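You operate a simulated robot arm through the tools that you are given. There is no shell and no other tool.

The job below is to be done with a simulated robot arm. You get a single attempt, and the scene is never put back.

TASK
Program the blue thermostat to a 30 C floor limit.
Fine: lay it on the setter's pad, switch on, set the limit dial, press SAVE once, switch off, put the thermostat back where it stood. Leave the probe dial at 10 kOHM.

Only the result counts: the job must be done as asked and must still hold three seconds after the hand-in. Knocking over, shifting, dropping, spilling or breaking anything else fails it.

THE ROBOT
A 7-joint arm with a two-finger gripper, fixed in place. Base frame: the origin is at the foot of the arm, x ahead of it, y to its left, z up; the work surface is at about z = 0. Units: mm, degrees, N and s.
With the tool pointing down near the work surface it reaches from about 260 to 600 mm from the base axis. Its first joint turns from -143.0 to 143.0 degrees. Payload 1.08 kg.
The TCP is the grasp point between the finger pads, 16 mm short of the fingertips. In the tool frame z runs along the fingers and y along their closing line. The gripper opens to 88 mm. The gripper's body begins 58 mm behind the TCP.
Orientation is that of the tool frame in the base frame, as [roll, pitch, yaw] about the fixed x, y, z axes, in that order (R = Rz(yaw) Ry(pitch) Rx(roll)). With the fingers straight down and closing along the base's y, the tool's x points along the base's -x, its y along +y and its z along -z.

THE INTERFACE
- The arm moves only by the tool move_arm. Its argument "steps" is a list of rows, each a list of 3 entries, a list of its own where there are three numbers: the shift along the tool's x, y, z in units of 250 mm (1.0 is 250 mm), then the turn, a rotation vector about the tool's x, y, z in units of 180 degrees (1.0 is 180 degrees), then the finger opening in mm, from 0 to 88. In form: [[[dx, dy, dz], [rx, ry, rz], jaw], ...]. A call has 1 to 20 rows; each row is the pose to reach, as a shift and turn from the pose commanded when the call began, along the tool's axes at that moment. A call with a number of a shift or a turn outside -1 to 1 is refused whole. Each row takes 0.2 s and may step no farther than 50 mm and 8.6 degrees from the row before; otherwise, or with a gripper value out of range, the whole call is refused. Where a pose cannot be reached the arm comes as near as it can. A force on the tool above 40 N (or 10 N above the force at the start of the call, whichever is more), or a blocked arm, ends the call early, and 0.2 s more pass. The fingers move at their own pace and stop on an object; they squeeze with about 20 N. The grip force told is the motor's: it shows also when the fingers shut on nothing. Time passes only in rows, and 0.2 s behind the last, so rows that repeat a pose let the fingers close. It gives the time, the measured TCP pose, the force on the tool (base axes), the opening and the grip force at its end, in the units of the frame above (readings bear some noise), with the torque about the TCP (base axes, N m) and any sound that the robot's microphone picked up.
- Cameras (640 x 400 px; columns grow to the right, rows downward): "scene" is fixed at [221.6, -651.9, 591.1]; the picture's right is [0.86, -0.51, 0.00], its down [-0.21, -0.36, -0.91] and it looks along [0.46, 0.78, -0.42] (base axes); focal length 325 px, centre (320, 200). "wrist" rides on the gripper at [82, -8, -92] in the tool frame; the picture's right is [0.10, 0.99, 0.00], its down [-0.70, 0.07, -0.71] and it looks along [-0.70, 0.07, 0.71] (tool axes); focal length 256 px, centre (320, 200). There is no depth. A picture from a camera that has moved, and an enlarged one, comes with that camera's place and axes in the base frame and with its lens.
- capture(camera): a new picture of that camera. The clock stands still meanwhile.
- inspect(camera, box): a new picture of the part [left, top, right, bottom] of that camera's present view, enlarged. The clock stands still meanwhile.
- sign_off(): hands the job in; it is judged then, once.

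Nothing tells you positions but the pictures and the camera data. Unless the task says otherwise, let go and move clear before handing in.

The tools are called as name(argument=value, ...) on one line, values as JSON. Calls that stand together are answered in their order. move_arm: Moves the arm, as the interface text tells. Its arguments: {"type":"object","properties":{"steps":{"type":"array"}},"required":["steps"]} The other tools are called the same way: capture (camera) takes a picture; inspect (camera, box) takes an enlarged picture of a part of a camera's view; sign_off () hands the job in.

At the start:

```text
t: 0.0
tool_pos: [403.6, -74.1, 386.6]
tool_rot: [-180.0, 0.1, 180.0]
contact_force: [-1.4, -0.1, -0.5]
ft_torque: [-0.05, -0.01, 0.03]
grip_width: 87.9
grip_force: 0.0
```

scene: 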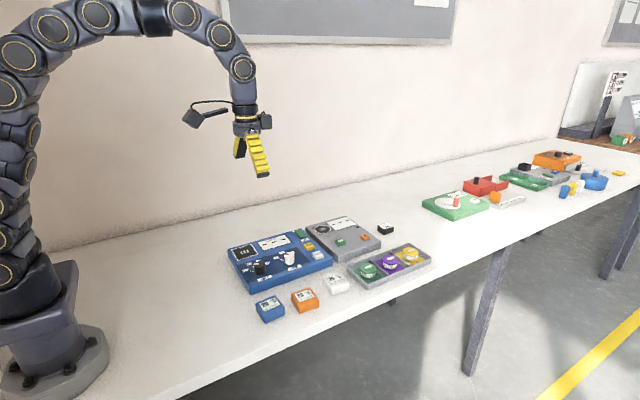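
wrist: 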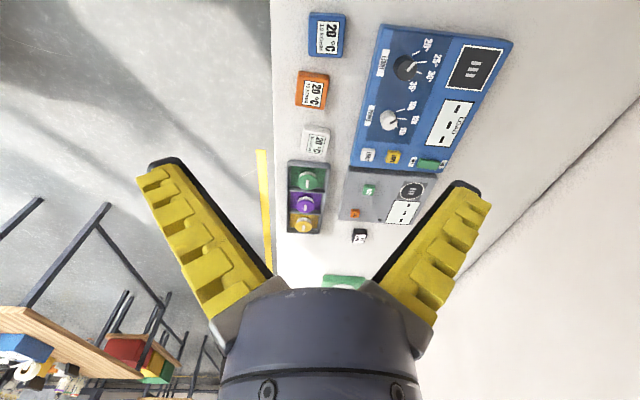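

I see the blue setter, three small thermostats (blue, orange, white), a tray with three knobs and a grey unit. I'll look closer at everything before moving.

inspect(camera="scene", box=[215, 205, 445, 335])

inspect(camera="wrist", box=[270, 0, 530, 180])

inspect(camera="wrist", box=[270, 120, 530, 290])

```text
2.78 times, centred on (330, 270) of scene
camera zoom: at [221.6, -651.9, 591.1], right [0.86, -0.51, 0.0], down [-0.21, -0.36, -0.91], along [0.46, 0.78, -0.42], focal length 905 px, centre (292, 5)
```

zoom: 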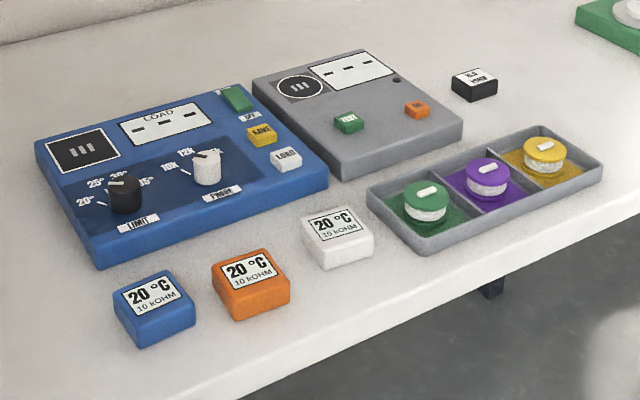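

```text
2.22 times, centred on (400, 90) of wrist
camera zoom: at [321.5, -81.9, 479.1], right [-0.1, 0.99, 0.0], down [0.7, 0.07, 0.71], along [0.7, 0.07, -0.71], focal length 569 px, centre (142, 444)
```

zoom: 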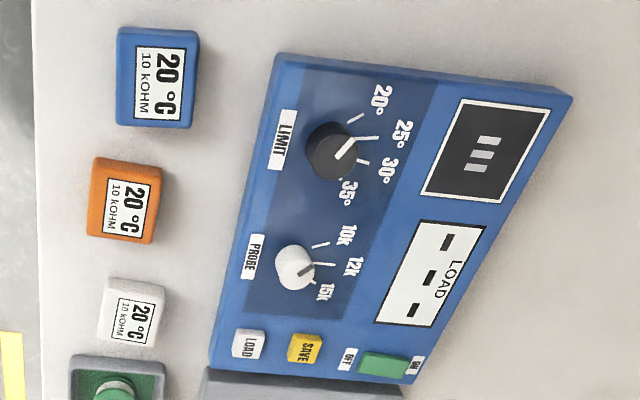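

```text
2.35 times, centred on (400, 205) of wrist
camera zoom: at [321.5, -81.9, 479.1], right [-0.1, 0.99, 0.0], down [0.7, 0.07, 0.71], along [0.7, 0.07, -0.71], focal length 602 px, centre (132, 188)
```

zoom: 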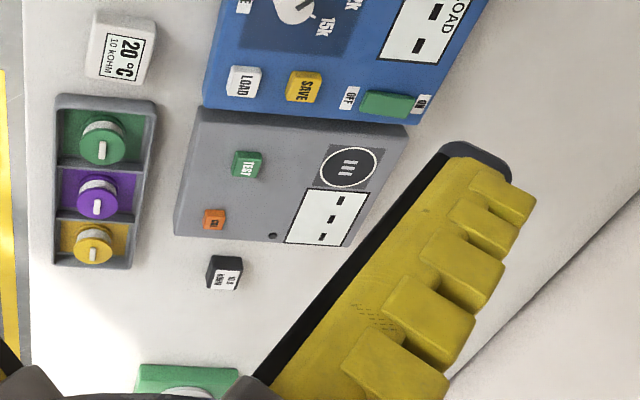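

The setter spans roughly x 397–650, y 5–225, with the LIMIT dial near (447, 67), the PROBE dial near (538, 68), SAVE near (618, 100), the switch near (628, 183) and the pad near (437, 183). The blue thermostat stands near (420, -60). I'll move the wrist camera closer to read the dials.

move_arm(steps=[[[0, 0.12, 0.09], [0, 0, 0], 88], [[0, 0.24, 0.18], [0, 0, 0], 88], [[0, 0.36, 0.27], [0, 0, 0], 88], [[0, 0.48, 0.36], [0, 0, 0], 88], [[0, 0.6, 0.45], [0, 0, 0], 88], [[0, 0.736, 0.544], [0, 0, 0], 88], [[0, 0.736, 0.544], [0, 0, 0], 88]])

capture(camera="wrist")

```text
t: 1.6
tool_pos: [404.0, 112.9, 248.7]
tool_rot: [-179.9, -0.1, -180.0]
contact_force: [-0.3, -0.4, -0.3]
ft_torque: [-0.01, 0.01, 0.0]
grip_width: 87.8
grip_force: 0.1
```

```text
taken
camera wrist: at [322.0, 103.7, 341.5], right [-0.1, 0.99, 0.0], down [0.7, 0.07, 0.71], along [0.71, 0.07, -0.71], focal length 256 px, centre (320, 200)
```

wrist: 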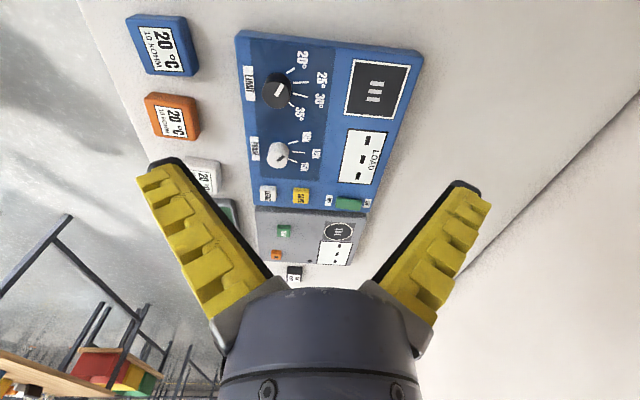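

The setter is now well in view. I'll enlarge it to read the dial pointers and the switch.

inspect(camera="wrist", box=[230, 25, 350, 100])

inspect(camera="wrist", box=[230, 80, 390, 180])

inspect(camera="wrist", box=[230, 110, 390, 210])

inspect(camera="wrist", box=[230, 20, 430, 220])

```text
5.33 times, centred on (290, 62) of wrist
camera zoom: at [322.0, 103.7, 341.5], right [-0.1, 0.99, 0.0], down [0.7, 0.07, 0.71], along [0.71, 0.07, -0.71], focal length 1365 px, centre (480, 933)
```

zoom: 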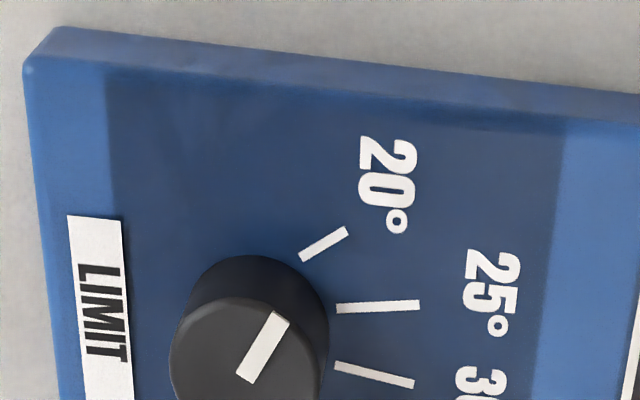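

```text
4.00 times, centred on (310, 130) of wrist
camera zoom: at [322.0, 103.7, 341.5], right [-0.1, 0.99, 0.0], down [0.7, 0.07, 0.71], along [0.71, 0.07, -0.71], focal length 1024 px, centre (360, 480)
```

zoom: 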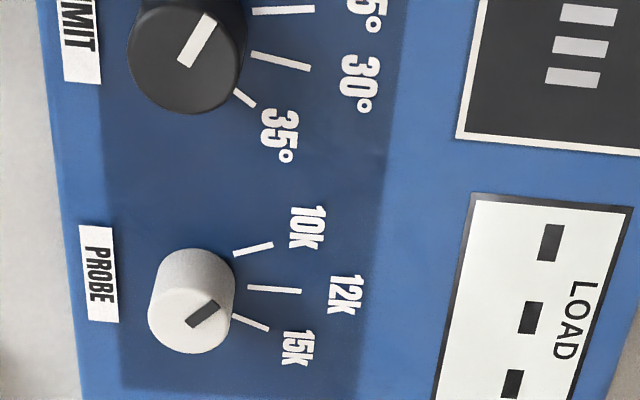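

```text
4.00 times, centred on (310, 160) of wrist
camera zoom: at [322.0, 103.7, 341.5], right [-0.1, 0.99, 0.0], down [0.7, 0.07, 0.71], along [0.71, 0.07, -0.71], focal length 1024 px, centre (360, 360)
```

zoom: 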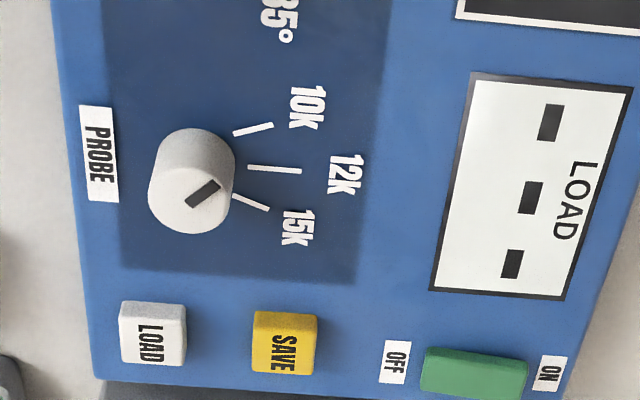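

```text
2.00 times, centred on (330, 120) of wrist
camera zoom: at [322.0, 103.7, 341.5], right [-0.1, 0.99, 0.0], down [0.7, 0.07, 0.71], along [0.71, 0.07, -0.71], focal length 512 px, centre (300, 360)
```

zoom: 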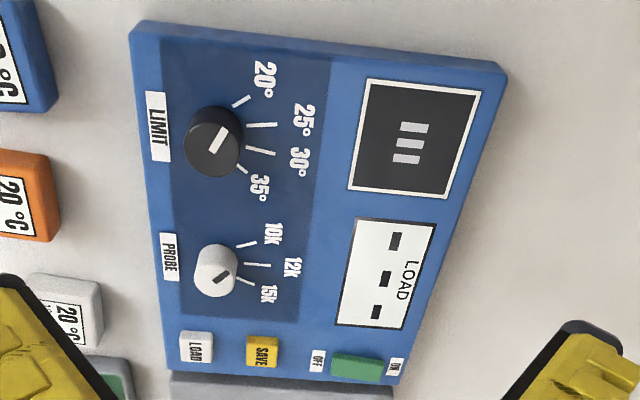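

The LIMIT pointer sits on 20°, the PROBE pointer sits on 10k (so I won't touch it), and the rocker has OFF at its -y end and ON at its +y end. Next I'll check the switch in the scene view and move over the blue thermostat to measure it.

inspect(camera="scene", box=[270, 215, 350, 265])

inspect(camera="scene", box=[225, 230, 305, 280])

move_arm(steps=[[[0.05, -0.14, 0.023], [0, 0, 0], 88], [[0.1, -0.28, 0.046], [0, 0, 0], 88], [[0.15, -0.42, 0.07], [0, 0, 0], 88], [[0.2, -0.56, 0.093], [0, 0, 0], 88], [[0.256, -0.692, 0.116], [0, 0, 0], 88], [[0.256, -0.692, 0.116], [0, 0, 0], 88]])

capture(camera="wrist")

```text
8.00 times, centred on (310, 240) of scene
camera zoom: at [221.6, -651.9, 591.1], right [0.86, -0.51, 0.0], down [-0.21, -0.36, -0.91], along [0.46, 0.78, -0.42], focal length 2601 px, centre (400, -120)
```

zoom: 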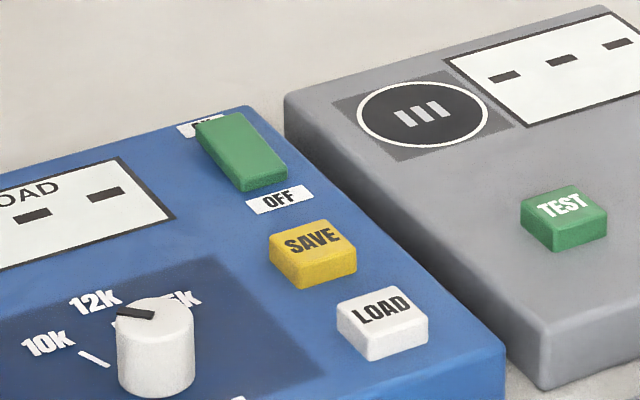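

```text
8.00 times, centred on (265, 255) of scene
camera zoom: at [221.6, -651.9, 591.1], right [0.86, -0.51, 0.0], down [-0.21, -0.36, -0.91], along [0.46, 0.78, -0.42], focal length 2601 px, centre (760, -240)
```

zoom: 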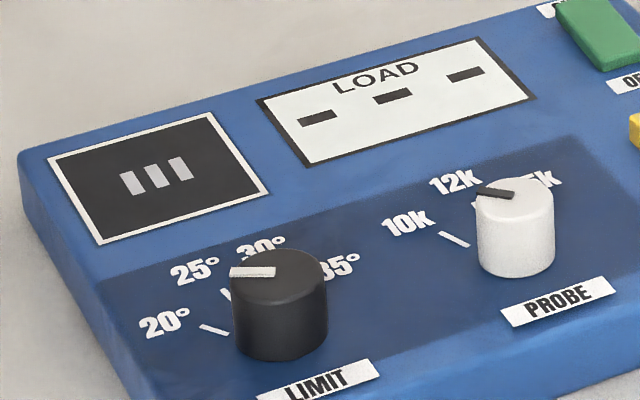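

```text
t: 3.0
tool_pos: [338.9, -61.9, 221.2]
tool_rot: [-180.0, -0.1, -179.9]
contact_force: [0.0, -0.3, -0.1]
ft_torque: [0.02, -0.01, 0.0]
grip_width: 88.0
grip_force: 0.1
```

```text
taken
camera wrist: at [257.7, -71.1, 314.1], right [-0.1, 0.99, 0.0], down [0.7, 0.07, 0.71], along [0.71, 0.07, -0.71], focal length 256 px, centre (320, 200)
```

wrist: 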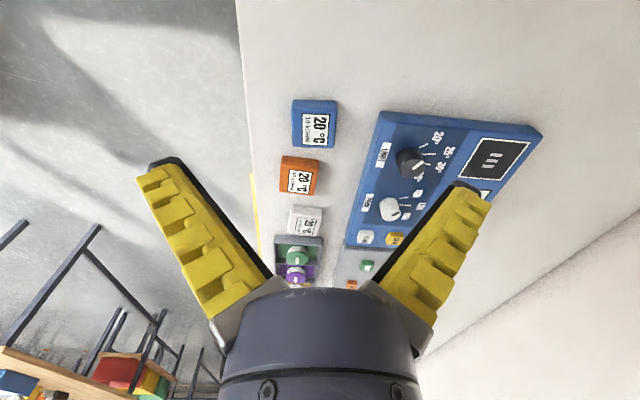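

The rocker's ON end is up, so it is off now; the knobs stand about 21 mm tall and about 31 mm across. I'll enlarge the blue thermostat from here to get its exact footprint.

inspect(camera="wrist", box=[275, 85, 355, 165])

inspect(camera="scene", box=[245, 285, 325, 335])

capture(camera="scene")

```text
5.00 times, centred on (315, 125) of wrist
camera zoom: at [257.7, -71.1, 314.1], right [-0.1, 0.99, 0.0], down [0.7, 0.07, 0.71], along [0.71, 0.07, -0.71], focal length 1280 px, centre (345, 575)
```

zoom: 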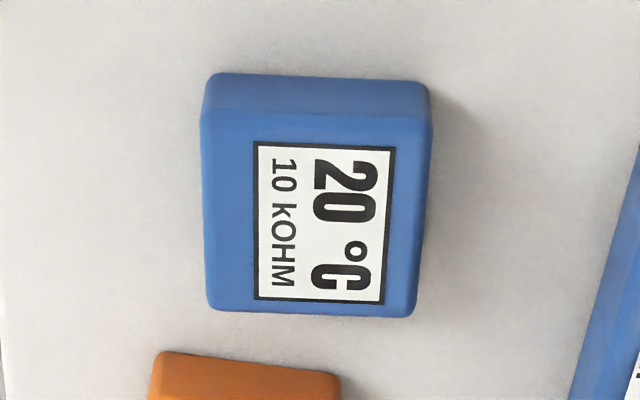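

```text
8.00 times, centred on (285, 310) of scene
camera zoom: at [221.6, -651.9, 591.1], right [0.86, -0.51, 0.0], down [-0.21, -0.36, -0.91], along [0.46, 0.78, -0.42], focal length 2601 px, centre (600, -680)
```

zoom: 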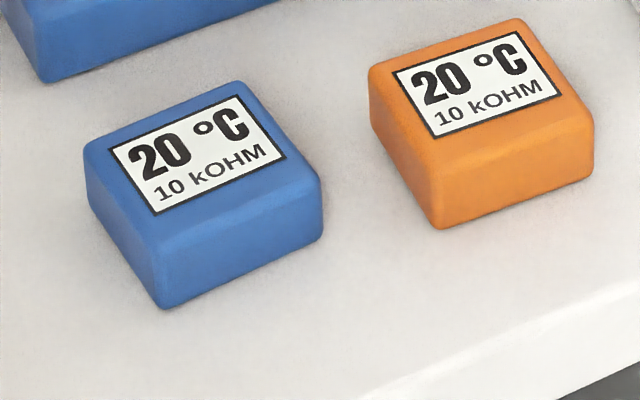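

```text
taken
```

scene: 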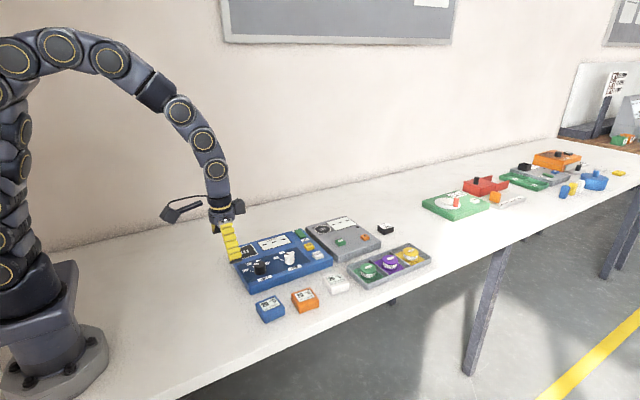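

The blue thermostat is about 54 x 54 x 24 mm, centred near (422, -62) and turned about +3.5°. The pad is centred near (444, 184) at z≈25. I'll hover over the thermostat with matching yaw and re-measure before gripping.

move_arm(steps=[[[-0.083, 0, 0.1], [0, 0, -0.005], 88], [[-0.166, 0, 0.2], [0, 0, -0.01], 88], [[-0.249, 0, 0.3], [0, 0, -0.015], 88], [[-0.332, 0, 0.405], [0, 0, -0.0194], 88], [[-0.332, 0, 0.405], [0, 0, -0.0194], 88]])

capture(camera="wrist")

inspect(camera="wrist", box=[250, 40, 410, 140])

inspect(camera="scene", box=[220, 220, 340, 335])

```text
t: 4.2
tool_pos: [422.0, -59.8, 119.9]
tool_rot: [-179.9, 0.0, -176.3]
contact_force: [0.2, 0.1, 1.4]
ft_torque: [-0.01, -0.01, -0.01]
grip_width: 88.0
grip_force: 0.0
```

```text
taken
camera wrist: at [340.4, -73.4, 212.5], right [-0.16, 0.99, 0.0], down [0.7, 0.12, 0.71], along [0.7, 0.12, -0.7], focal length 256 px, centre (320, 200)
```

wrist: 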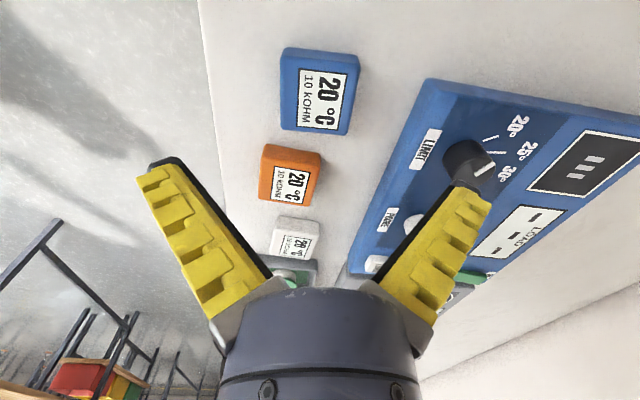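

```text
4.00 times, centred on (330, 90) of wrist
camera zoom: at [340.4, -73.4, 212.5], right [-0.16, 0.99, 0.0], down [0.7, 0.12, 0.71], along [0.7, 0.12, -0.7], focal length 1024 px, centre (280, 640)
```

zoom: 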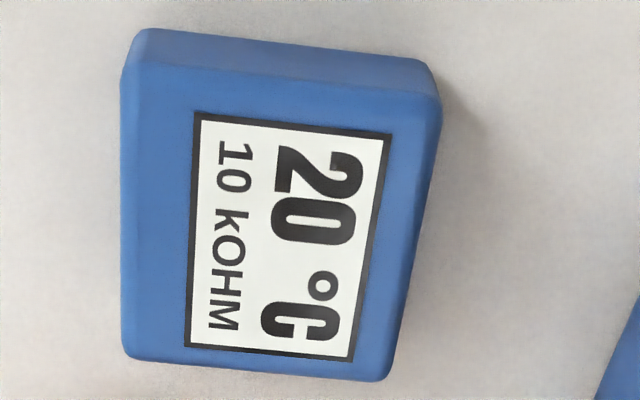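

```text
3.48 times, centred on (280, 278) of scene
camera zoom: at [221.6, -651.9, 591.1], right [0.86, -0.51, 0.0], down [-0.21, -0.36, -0.91], along [0.46, 0.78, -0.42], focal length 1131 px, centre (459, -70)
```

zoom: 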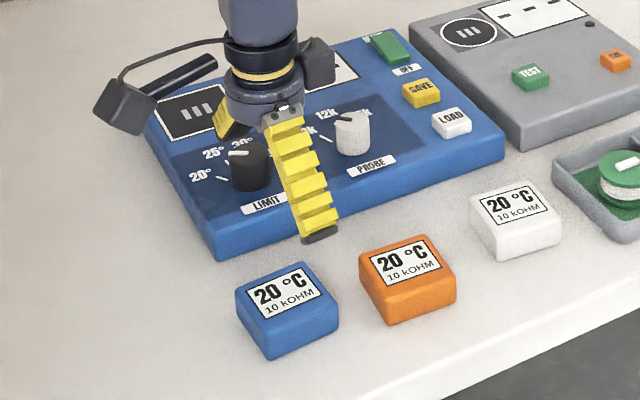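

The closer view confirms the centre at about (422.3, -62) and yaw 3.7°, roughly 2 mm in -y of the TCP. I'll lower onto it with open fingers.

move_arm(steps=[[[0, -0.008, 0.12], [0, 0, 0], 88], [[-0.001, -0.008, 0.24], [0, 0, 0], 88], [[-0.001, -0.008, 0.34], [0, 0, 0], 88], [[-0.001, -0.008, 0.396], [0, 0, 0], 88], [[-0.001, -0.008, 0.396], [0, 0, 0], 88]])

capture(camera="wrist")

inspect(camera="scene", box=[220, 230, 340, 335])

```text
t: 5.4
tool_pos: [421.4, -63.2, 21.8]
tool_rot: [-180.0, 0.0, -176.5]
contact_force: [-0.2, 0.3, -0.1]
ft_torque: [0.0, 0.0, 0.0]
grip_width: 88.1
grip_force: 0.0
```

```text
taken
camera wrist: at [339.5, -77.6, 114.0], right [-0.16, 0.99, 0.0], down [0.7, 0.12, 0.71], along [0.7, 0.12, -0.7], focal length 256 px, centre (320, 200)
```

wrist: 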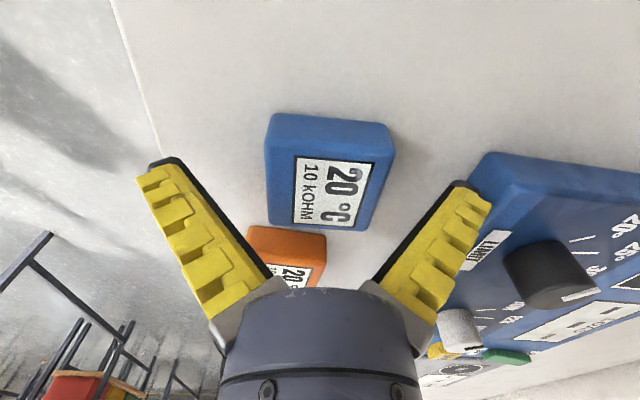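

```text
3.81 times, centred on (280, 282) of scene
camera zoom: at [221.6, -651.9, 591.1], right [0.86, -0.51, 0.0], down [-0.21, -0.36, -0.91], along [0.46, 0.78, -0.42], focal length 1238 px, centre (472, -114)
```

zoom: 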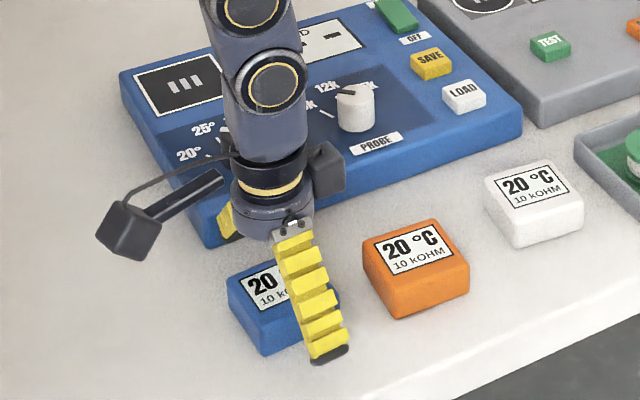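

The fingers straddle the thermostat. I'll check the centring more closely before closing.

inspect(camera="wrist", box=[230, 100, 430, 240])

```text
2.86 times, centred on (330, 170) of wrist
camera zoom: at [339.5, -77.6, 114.0], right [-0.16, 0.99, 0.0], down [0.7, 0.12, 0.71], along [0.7, 0.12, -0.7], focal length 731 px, centre (291, 286)
```

zoom: 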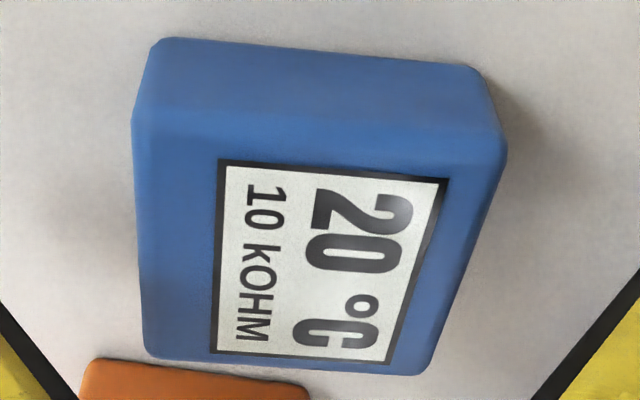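

The thermostat sits about 1.5–2 mm toward +y and +x of the TCP, and the yaw matches. I'll nudge that and close the fingers.

move_arm(steps=[[[-0.006, 0.006, 0.004], [0, 0, 0], 88], [[-0.006, 0.006, 0.004], [0, 0, 0], 70], [[-0.006, 0.006, 0.004], [0, 0, 0], 60], [[-0.006, 0.006, 0.004], [0, 0, 0], 40], [[-0.006, 0.006, 0.004], [0, 0, 0], 40], [[-0.006, 0.006, 0.004], [0, 0, 0], 40]])

inspect(camera="wrist", box=[220, 100, 430, 260])

inspect(camera="scene", box=[220, 230, 340, 335])

```text
t: 6.8
tool_pos: [423.3, -62.2, 20.6]
tool_rot: [-179.9, 0.1, -176.5]
contact_force: [-0.4, -0.1, 0.0]
ft_torque: [0.01, 0.0, 0.02]
grip_width: 55.0
grip_force: 19.6
```

```text
2.50 times, centred on (325, 180) of wrist
camera zoom: at [341.6, -76.0, 112.8], right [-0.16, 0.99, 0.0], down [0.7, 0.12, 0.71], along [0.7, 0.12, -0.71], focal length 640 px, centre (308, 250)
```

zoom: 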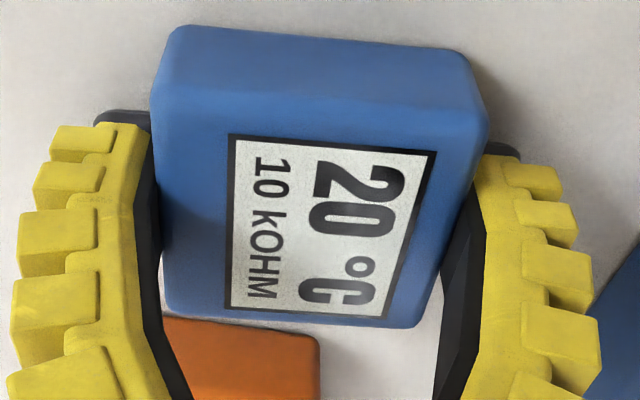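

```text
3.81 times, centred on (280, 282) of scene
camera zoom: at [221.6, -651.9, 591.1], right [0.86, -0.51, 0.0], down [-0.21, -0.36, -0.91], along [0.46, 0.78, -0.42], focal length 1238 px, centre (472, -114)
```

zoom: 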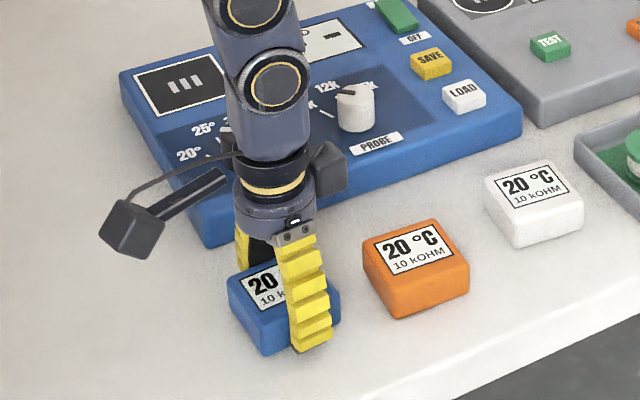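

It's gripped at 55 mm and the TCP reads (423.3, -62.2, 20.6) with yaw 3.5°. I'll lift 80 mm, carry it over the pad and square it up with the setter.

move_arm(steps=[[[0, 0, -0.1], [0, 0, 0], 40], [[0, 0, -0.22], [0, 0, 0], 40], [[0, 0, -0.32], [0, 0, 0], 40], [[-0.023, 0.163, -0.32], [0, 0, 0.004], 40], [[-0.047, 0.326, -0.32], [0, 0, 0.008], 40], [[-0.07, 0.489, -0.32], [0, 0, 0.012], 40], [[-0.094, 0.652, -0.32], [0, 0, 0.016], 40], [[-0.117, 0.815, -0.32], [0, 0, 0.02], 40], [[-0.1405, 0.978, -0.32], [0, 0, 0.02], 40], [[-0.1405, 0.978, -0.32], [0, 0, 0.02], 40]])

capture(camera="wrist")

inspect(camera="scene", box=[200, 190, 340, 290])

```text
t: 9.0
tool_pos: [443.1, 184.4, 99.3]
tool_rot: [180.0, 0.0, 179.9]
contact_force: [0.0, -0.9, -0.5]
ft_torque: [0.02, -0.03, -0.01]
grip_width: 54.5
grip_force: 19.4
```

```text
taken
camera wrist: at [360.4, 175.3, 192.2], right [-0.1, 0.99, 0.0], down [0.7, 0.07, 0.71], along [0.71, 0.07, -0.7], focal length 256 px, centre (320, 200)
```

wrist: 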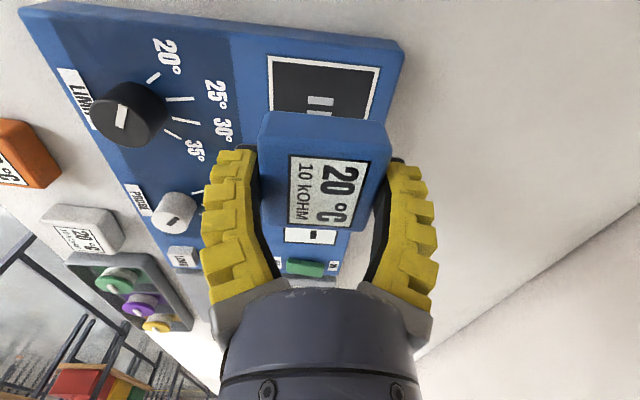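

```text
4.00 times, centred on (270, 240) of scene
camera zoom: at [221.6, -651.9, 591.1], right [0.86, -0.51, 0.0], down [-0.21, -0.36, -0.91], along [0.46, 0.78, -0.42], focal length 1300 px, centre (520, 40)
```

zoom: 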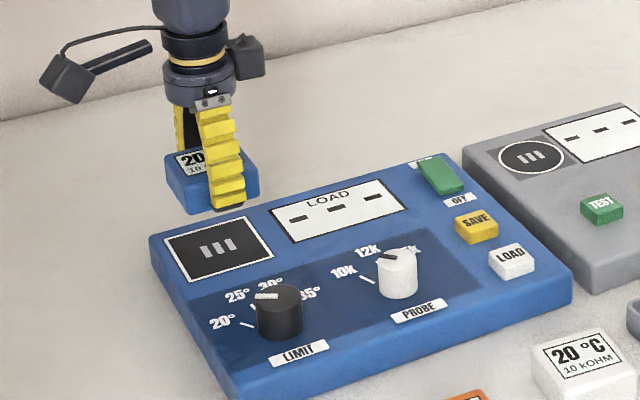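

The pad centre reads about (443.7, 183), so I'm nearly above it. I'll lower to just above the surface and look at the remaining gap.

move_arm(steps=[[[0, -0.004, 0.06], [0, 0, 0], 40], [[0, -0.004, 0.12], [0, 0, 0], 40], [[0, -0.004, 0.157], [0, 0, 0], 40], [[0, -0.004, 0.157], [0, 0, 0], 40]])

inspect(camera="scene", box=[220, 220, 300, 270])

capture(camera="wrist")

```text
t: 10.0
tool_pos: [444.5, 181.8, 60.9]
tool_rot: [-180.0, 0.0, 179.9]
contact_force: [-0.3, -0.3, -2.1]
ft_torque: [0.0, 0.0, 0.0]
grip_width: 54.9
grip_force: 20.0
```

```text
8.00 times, centred on (260, 245) of scene
camera zoom: at [221.6, -651.9, 591.1], right [0.86, -0.51, 0.0], down [-0.21, -0.36, -0.91], along [0.46, 0.78, -0.42], focal length 2601 px, centre (800, -160)
```

zoom: 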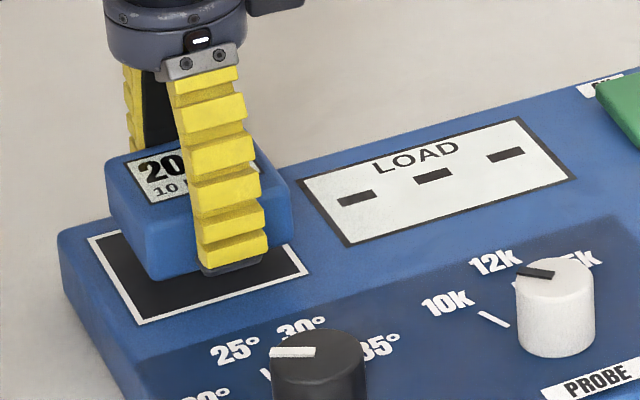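

```text
taken
camera wrist: at [361.7, 173.4, 154.0], right [-0.1, 0.99, 0.0], down [0.7, 0.07, 0.71], along [0.71, 0.07, -0.7], focal length 256 px, centre (320, 200)
```

wrist: 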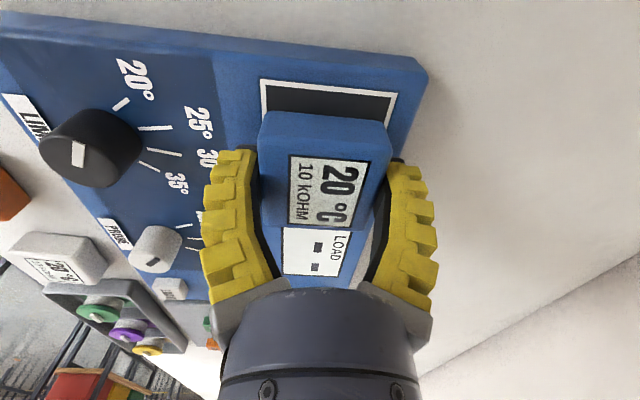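

The gap to the pad is about 12 mm, which puts the setter top near z≈28. I'll lower gently toward contact.

move_arm(steps=[[[0.003, 0.004, 0.016], [0, 0, 0], 40], [[0.003, 0.004, 0.032], [0, 0, 0], 40], [[0.003, 0.004, 0.036], [0, 0, 0], 40], [[0.003, 0.004, 0.036], [0, 0, 0], 40]])

inspect(camera="scene", box=[220, 220, 300, 270])

```text
t: 11.0
tool_pos: [443.3, 183.4, 52.5]
tool_rot: [180.0, -0.1, 179.9]
contact_force: [0.7, 0.5, -1.3]
ft_torque: [0.01, -0.01, 0.0]
grip_width: 54.7
grip_force: 19.8
```

```text
8.00 times, centred on (260, 245) of scene
camera zoom: at [221.6, -651.9, 591.1], right [0.86, -0.51, 0.0], down [-0.21, -0.36, -0.91], along [0.46, 0.78, -0.42], focal length 2601 px, centre (800, -160)
```

zoom: 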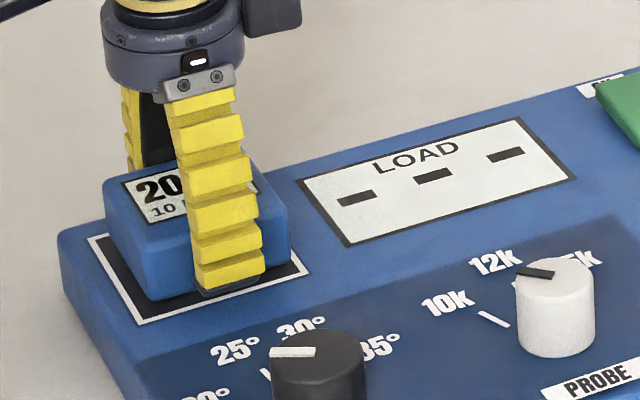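

About 4–5 mm remain. I'll continue in small steps, watching the force.

move_arm(steps=[[[0, 0, 0.006], [0, 0, 0], 40], [[0, 0, 0.012], [0, 0, 0], 40], [[0, 0, 0.012], [0, 0, 0], 40]])

```text
t: 11.8
tool_pos: [443.1, 183.8, 49.6]
tool_rot: [180.0, 0.0, 179.9]
contact_force: [-0.1, -0.4, -1.9]
ft_torque: [-0.01, 0.02, 0.0]
grip_width: 54.9
grip_force: 19.8
```

No contact yet; going down another 1.5–2 mm.

move_arm(steps=[[[0, 0, 0.004], [0, 0, 0], 40], [[0, 0, 0.007], [0, 0, 0], 40], [[0, 0, 0.007], [0, 0, 0], 40]])

inspect(camera="scene", box=[220, 220, 300, 270])

```text
t: 12.6
tool_pos: [444.2, 184.2, 48.3]
tool_rot: [-180.0, 0.2, 179.9]
contact_force: [-1.4, -1.6, 11.1]
ft_torque: [-0.04, 0.01, -0.01]
grip_width: 55.4
grip_force: 19.9
```

```text
8.00 times, centred on (260, 245) of scene
camera zoom: at [221.6, -651.9, 591.1], right [0.86, -0.51, 0.0], down [-0.21, -0.36, -0.91], along [0.46, 0.78, -0.42], focal length 2601 px, centre (800, -160)
```

zoom: 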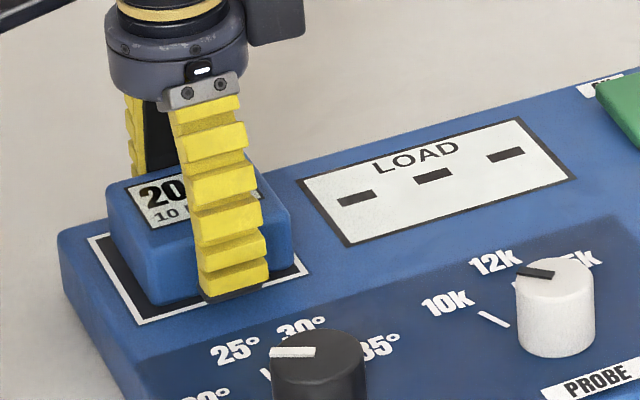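

Contact felt (about 11 N), so the thermostat rests on the pad and the setter top is at z≈28. I'll release and rise.

move_arm(steps=[[[0, 0, 0], [0, 0, 0], 60], [[0, 0, 0], [0, 0, 0], 88], [[0, 0, 0], [0, 0, 0], 88], [[0, 0, -0.08], [0, 0, 0], 88], [[0, 0, -0.24], [0, 0, 0], 88], [[0, 0, -0.42], [0, 0, 0], 88], [[0, 0, -0.56], [0, 0, 0], 88], [[0, 0, -0.56], [0, 0, 0], 88]])

capture(camera="wrist")

inspect(camera="scene", box=[200, 200, 360, 300])

```text
t: 14.4
tool_pos: [444.1, 184.6, 187.8]
tool_rot: [-180.0, -0.1, 180.0]
contact_force: [1.0, 0.8, 0.4]
ft_torque: [0.03, 0.02, -0.01]
grip_width: 87.9
grip_force: 0.1
```

```text
taken
camera wrist: at [361.1, 175.1, 280.1], right [-0.1, 0.99, 0.0], down [0.7, 0.07, 0.71], along [0.7, 0.07, -0.71], focal length 256 px, centre (320, 200)
```

wrist: 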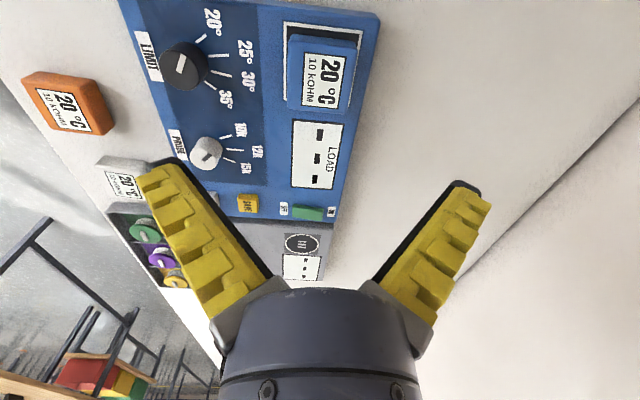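

```text
4.00 times, centred on (280, 250) of scene
camera zoom: at [221.6, -651.9, 591.1], right [0.86, -0.51, 0.0], down [-0.21, -0.36, -0.91], along [0.46, 0.78, -0.42], focal length 1300 px, centre (480, 0)
```

zoom: 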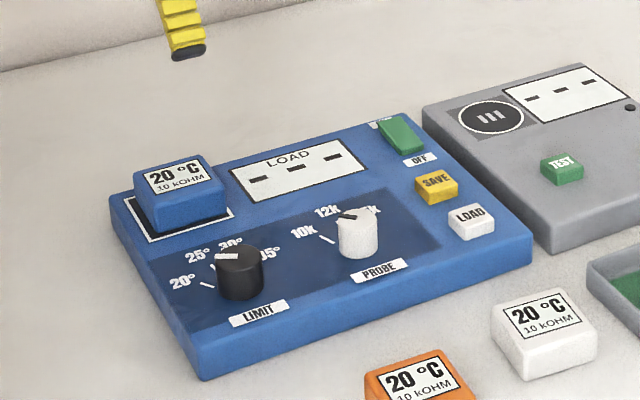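

The thermostat lies squarely on the pad. Next I'll move toward the switch for a close look at the rocker.

move_arm(steps=[[[-0.15, 0, 0.05], [0, 0, 0], 88], [[-0.3, 0, 0.1], [0, 0, 0], 88], [[-0.444, 0, 0.152], [0, 0, 0], 88], [[-0.444, 0, 0.152], [0, 0, 0], 88]])

capture(camera="wrist")

inspect(camera="wrist", box=[180, 60, 400, 200])

```text
t: 15.4
tool_pos: [554.8, 183.6, 150.1]
tool_rot: [180.0, -0.1, 179.9]
contact_force: [0.2, -0.3, -0.4]
ft_torque: [0.04, 0.01, -0.01]
grip_width: 87.8
grip_force: 0.0
```

```text
taken
camera wrist: at [472.5, 174.2, 242.5], right [-0.1, 0.99, 0.0], down [0.7, 0.07, 0.71], along [0.7, 0.07, -0.71], focal length 256 px, centre (320, 200)
```

wrist: 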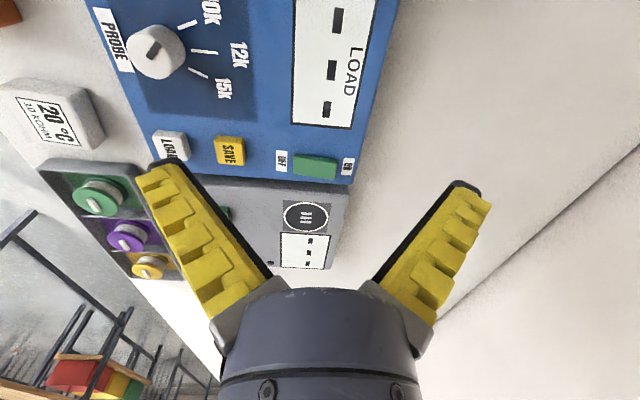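

```text
2.86 times, centred on (290, 130) of wrist
camera zoom: at [472.5, 174.2, 242.5], right [-0.1, 0.99, 0.0], down [0.7, 0.07, 0.71], along [0.7, 0.07, -0.71], focal length 731 px, centre (406, 400)
```

zoom: 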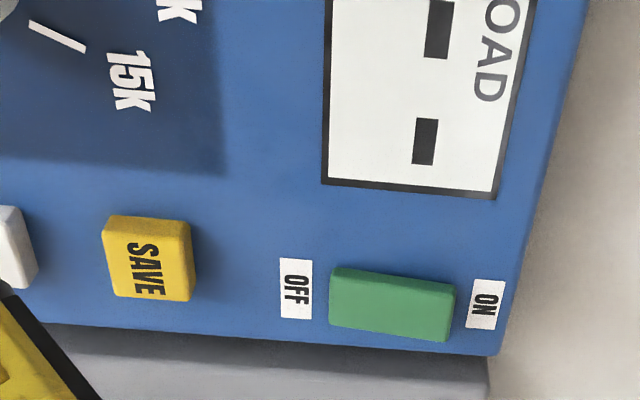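

The rocker spans about y 164–207 at x≈632, and its ON end is near (632, 199); SAVE is near (620, 103). Since the switch is beyond vertical reach, I'll close the fingers and lean the tool outward by 24°, hovering above the ON end first.

move_arm(steps=[[[-0.08, 0.02, 0], [0, -0.0444, 0], 40], [[-0.16, 0.04, 0], [0, -0.0889, 0], 0], [[-0.24, 0.06, 0.04], [0, -0.1333, 0], 0], [[-0.323, 0.0616, 0.12], [0, -0.1333, 0], 0], [[-0.323, 0.0616, 0.2], [0, -0.1333, 0], 0], [[-0.323, 0.0616, 0.2], [0, -0.1333, 0], 0]])

capture(camera="wrist")

inspect(camera="scene", box=[220, 170, 380, 270])

```text
t: 16.8
tool_pos: [636.0, 197.2, 98.4]
tool_rot: [180.0, 24.0, -179.9]
contact_force: [0.0, 0.2, 0.0]
ft_torque: [0.01, 0.01, -0.01]
grip_width: 0.1
grip_force: 20.0
```

```text
taken
camera wrist: at [522.9, 189.1, 150.0], right [-0.09, 0.99, -0.04], down [0.35, 0.07, 0.93], along [0.93, 0.07, -0.36], focal length 256 px, centre (320, 200)
```

wrist: 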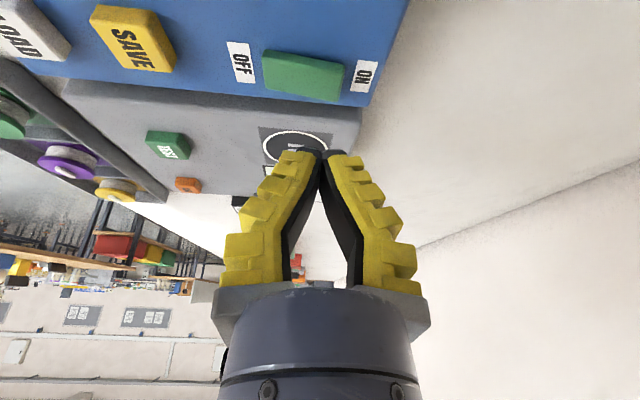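

```text
4.00 times, centred on (300, 220) of scene
camera zoom: at [221.6, -651.9, 591.1], right [0.86, -0.51, 0.0], down [-0.21, -0.36, -0.91], along [0.46, 0.78, -0.42], focal length 1300 px, centre (400, 120)
```

zoom: 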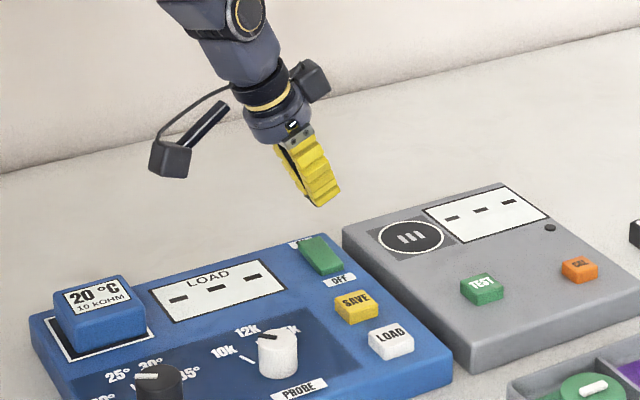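

The tilted pose is reachable at (636, 197, 98). I'll shift 2.5 mm toward the ON end and lower to about 10 mm above the rocker.

move_arm(steps=[[[0.0244, 0.01, 0.0548], [0, 0, 0], 0], [[0.0488, 0.01, 0.1096], [0, 0, 0], 0], [[0.0488, 0.01, 0.1096], [0, 0, 0], 0]])

capture(camera="wrist")

inspect(camera="scene", box=[260, 200, 340, 250])

```text
t: 17.6
tool_pos: [635.0, 201.2, 71.5]
tool_rot: [-180.0, 24.1, 180.0]
contact_force: [-0.1, 0.1, 0.2]
ft_torque: [-0.03, -0.02, 0.03]
grip_width: 0.0
grip_force: 19.8
```

```text
taken
camera wrist: at [522.4, 192.7, 121.3], right [-0.09, 0.99, -0.04], down [0.35, 0.07, 0.93], along [0.93, 0.07, -0.36], focal length 256 px, centre (320, 200)
```

wrist: 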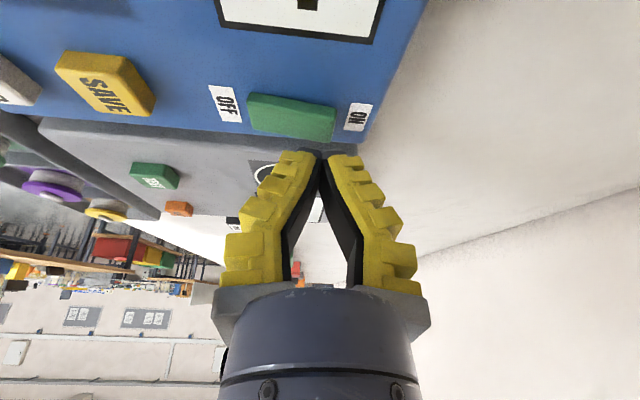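

```text
8.00 times, centred on (300, 225) of scene
camera zoom: at [221.6, -651.9, 591.1], right [0.86, -0.51, 0.0], down [-0.21, -0.36, -0.91], along [0.46, 0.78, -0.42], focal length 2601 px, centre (480, 0)
```

zoom: 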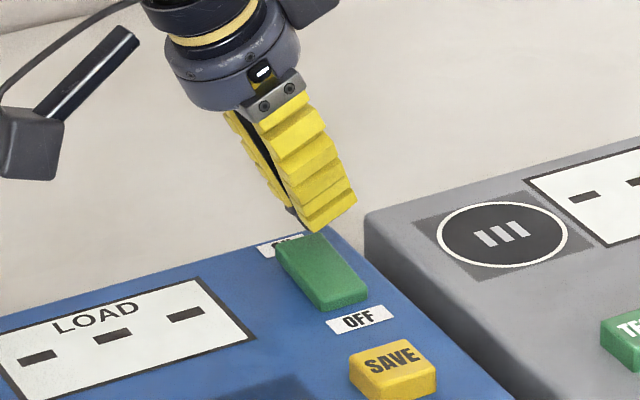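

The fingertips sit right over the ON end. I'll descend in small steps watching force and sound.

move_arm(steps=[[[0.0065, 0, 0.0146], [0, 0, 0], 0], [[0.013, 0, 0.0292], [0, 0, 0], 0], [[0.013, 0, 0.0292], [0, 0, 0], 0]])

inspect(camera="scene", box=[260, 200, 340, 250])

```text
t: 18.4
tool_pos: [635.5, 201.6, 61.6]
tool_rot: [179.9, 23.9, -180.0]
contact_force: [0.2, -0.2, -0.6]
ft_torque: [0.0, 0.0, 0.0]
grip_width: 0.2
grip_force: 20.2
```

```text
8.00 times, centred on (300, 225) of scene
camera zoom: at [221.6, -651.9, 591.1], right [0.86, -0.51, 0.0], down [-0.21, -0.36, -0.91], along [0.46, 0.78, -0.42], focal length 2601 px, centre (480, 0)
```

zoom: 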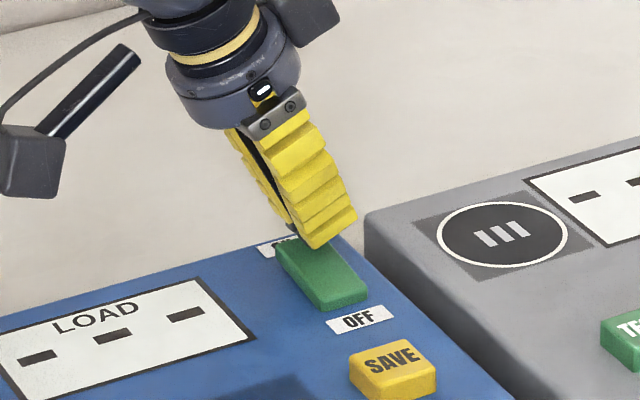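

Still free. I'll go down another 3 mm.

move_arm(steps=[[[0.0024, 0, 0.0055], [0, 0, 0], 0], [[0.0049, 0, 0.011], [0, 0, 0], 0], [[0.0049, 0, 0.011], [0, 0, 0], 0]])

```text
t: 19.2
tool_pos: [635.5, 201.9, 59.5]
tool_rot: [-180.0, 24.0, -179.9]
contact_force: [0.3, -0.5, 1.1]
ft_torque: [0.01, -0.01, 0.0]
grip_width: 0.0
grip_force: 19.9
```

No clear contact yet. I'll go another 3 mm in 1.5 mm rows.

move_arm(steps=[[[0.0024, 0, 0.0055], [0, 0, 0], 0], [[0.0049, 0, 0.011], [0, 0, 0], 0], [[0.0049, 0, 0.011], [0, 0, 0], 0]])

inspect(camera="scene", box=[260, 200, 340, 250])

```text
t: 20.0
tool_pos: [635.8, 200.9, 54.8]
tool_rot: [179.9, 24.1, 179.9]
contact_force: [0.2, 0.1, -0.5]
ft_torque: [-0.01, 0.02, 0.01]
grip_width: 0.1
grip_force: 20.0
```

```text
8.00 times, centred on (300, 225) of scene
camera zoom: at [221.6, -651.9, 591.1], right [0.86, -0.51, 0.0], down [-0.21, -0.36, -0.91], along [0.46, 0.78, -0.42], focal length 2601 px, centre (480, 0)
```

zoom: 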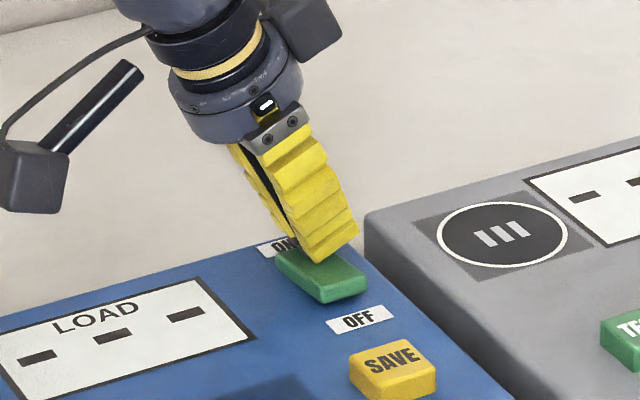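

The rocker seems to have tipped toward ON (the ON label is now visible, the OFF end raised). I'll rise and check the display.

move_arm(steps=[[[-0.02, 0, -0.045], [0, 0, 0], 0], [[-0.06, 0, -0.13], [0, 0, 0], 0], [[-0.1, 0, -0.22], [0, 0, 0], 0], [[-0.1, 0, -0.22], [0, 0, 0], 0]])

capture(camera="wrist")

inspect(camera="scene", box=[220, 200, 360, 290])

inspect(camera="scene", box=[270, 210, 350, 260])

```text
t: 21.0
tool_pos: [635.9, 201.6, 114.9]
tool_rot: [-180.0, 24.0, 180.0]
contact_force: [-0.2, -0.1, -0.3]
ft_torque: [-0.03, 0.01, 0.02]
grip_width: 0.0
grip_force: 19.8
```

```text
taken
camera wrist: at [523.4, 193.3, 167.0], right [-0.09, 0.99, -0.04], down [0.35, 0.07, 0.93], along [0.93, 0.07, -0.36], focal length 256 px, centre (320, 200)
```

wrist: 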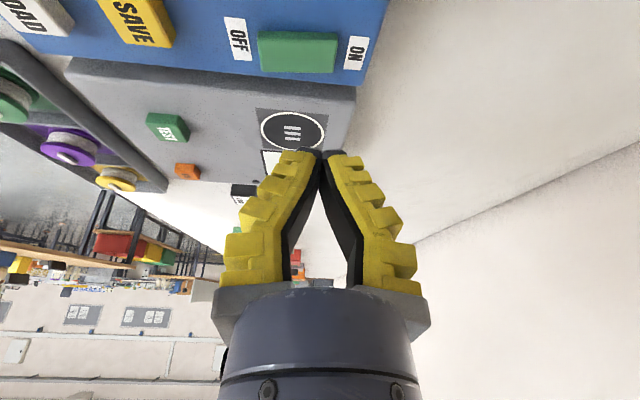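

```text
4.44 times, centred on (290, 245) of scene
camera zoom: at [221.6, -651.9, 591.1], right [0.86, -0.51, 0.0], down [-0.21, -0.36, -0.91], along [0.46, 0.78, -0.42], focal length 1445 px, centre (453, 0)
```

zoom: 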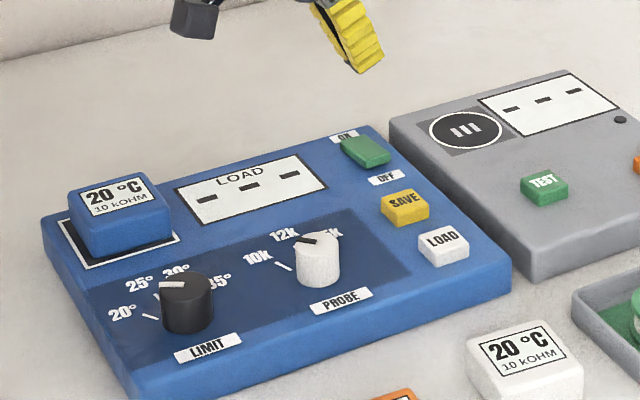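

```text
8.00 times, centred on (310, 235) of scene
camera zoom: at [221.6, -651.9, 591.1], right [0.86, -0.51, 0.0], down [-0.21, -0.36, -0.91], along [0.46, 0.78, -0.42], focal length 2601 px, centre (400, -80)
```

zoom: 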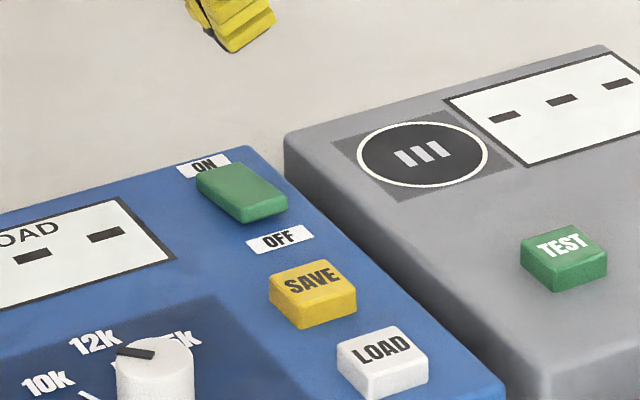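

The rocker now lies tipped to ON. I'll look closely at the display before working the dial.

inspect(camera="scene", box=[245, 225, 305, 262])

inspect(camera="scene", box=[290, 210, 330, 235])

```text
10.67 times, centred on (275, 244) of scene
camera zoom: at [221.6, -651.9, 591.1], right [0.86, -0.51, 0.0], down [-0.21, -0.36, -0.91], along [0.46, 0.78, -0.42], focal length 3468 px, centre (800, -264)
```

zoom: 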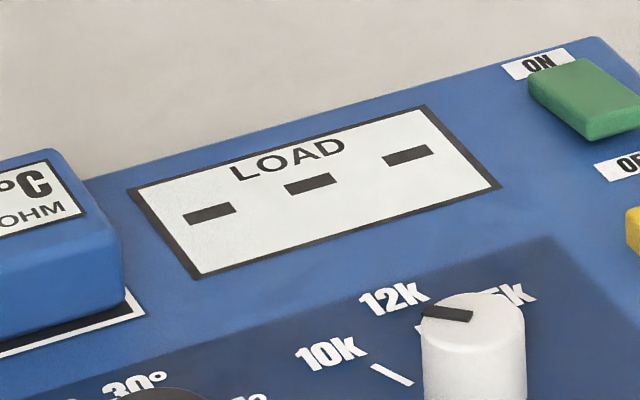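

```text
16.00 times, centred on (310, 222) of scene
camera zoom: at [221.6, -651.9, 591.1], right [0.86, -0.51, 0.0], down [-0.21, -0.36, -0.91], along [0.46, 0.78, -0.42], focal length 5201 px, centre (480, -160)
```

zoom: 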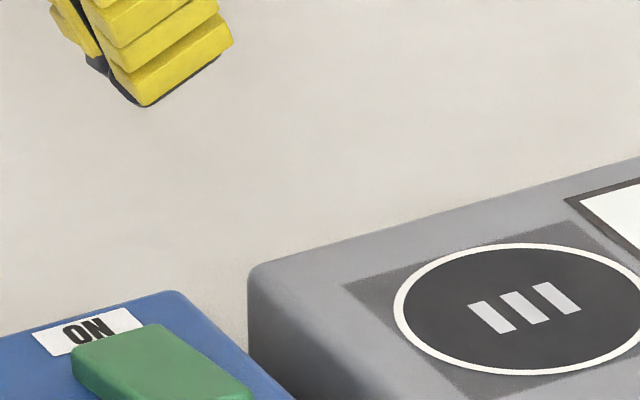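

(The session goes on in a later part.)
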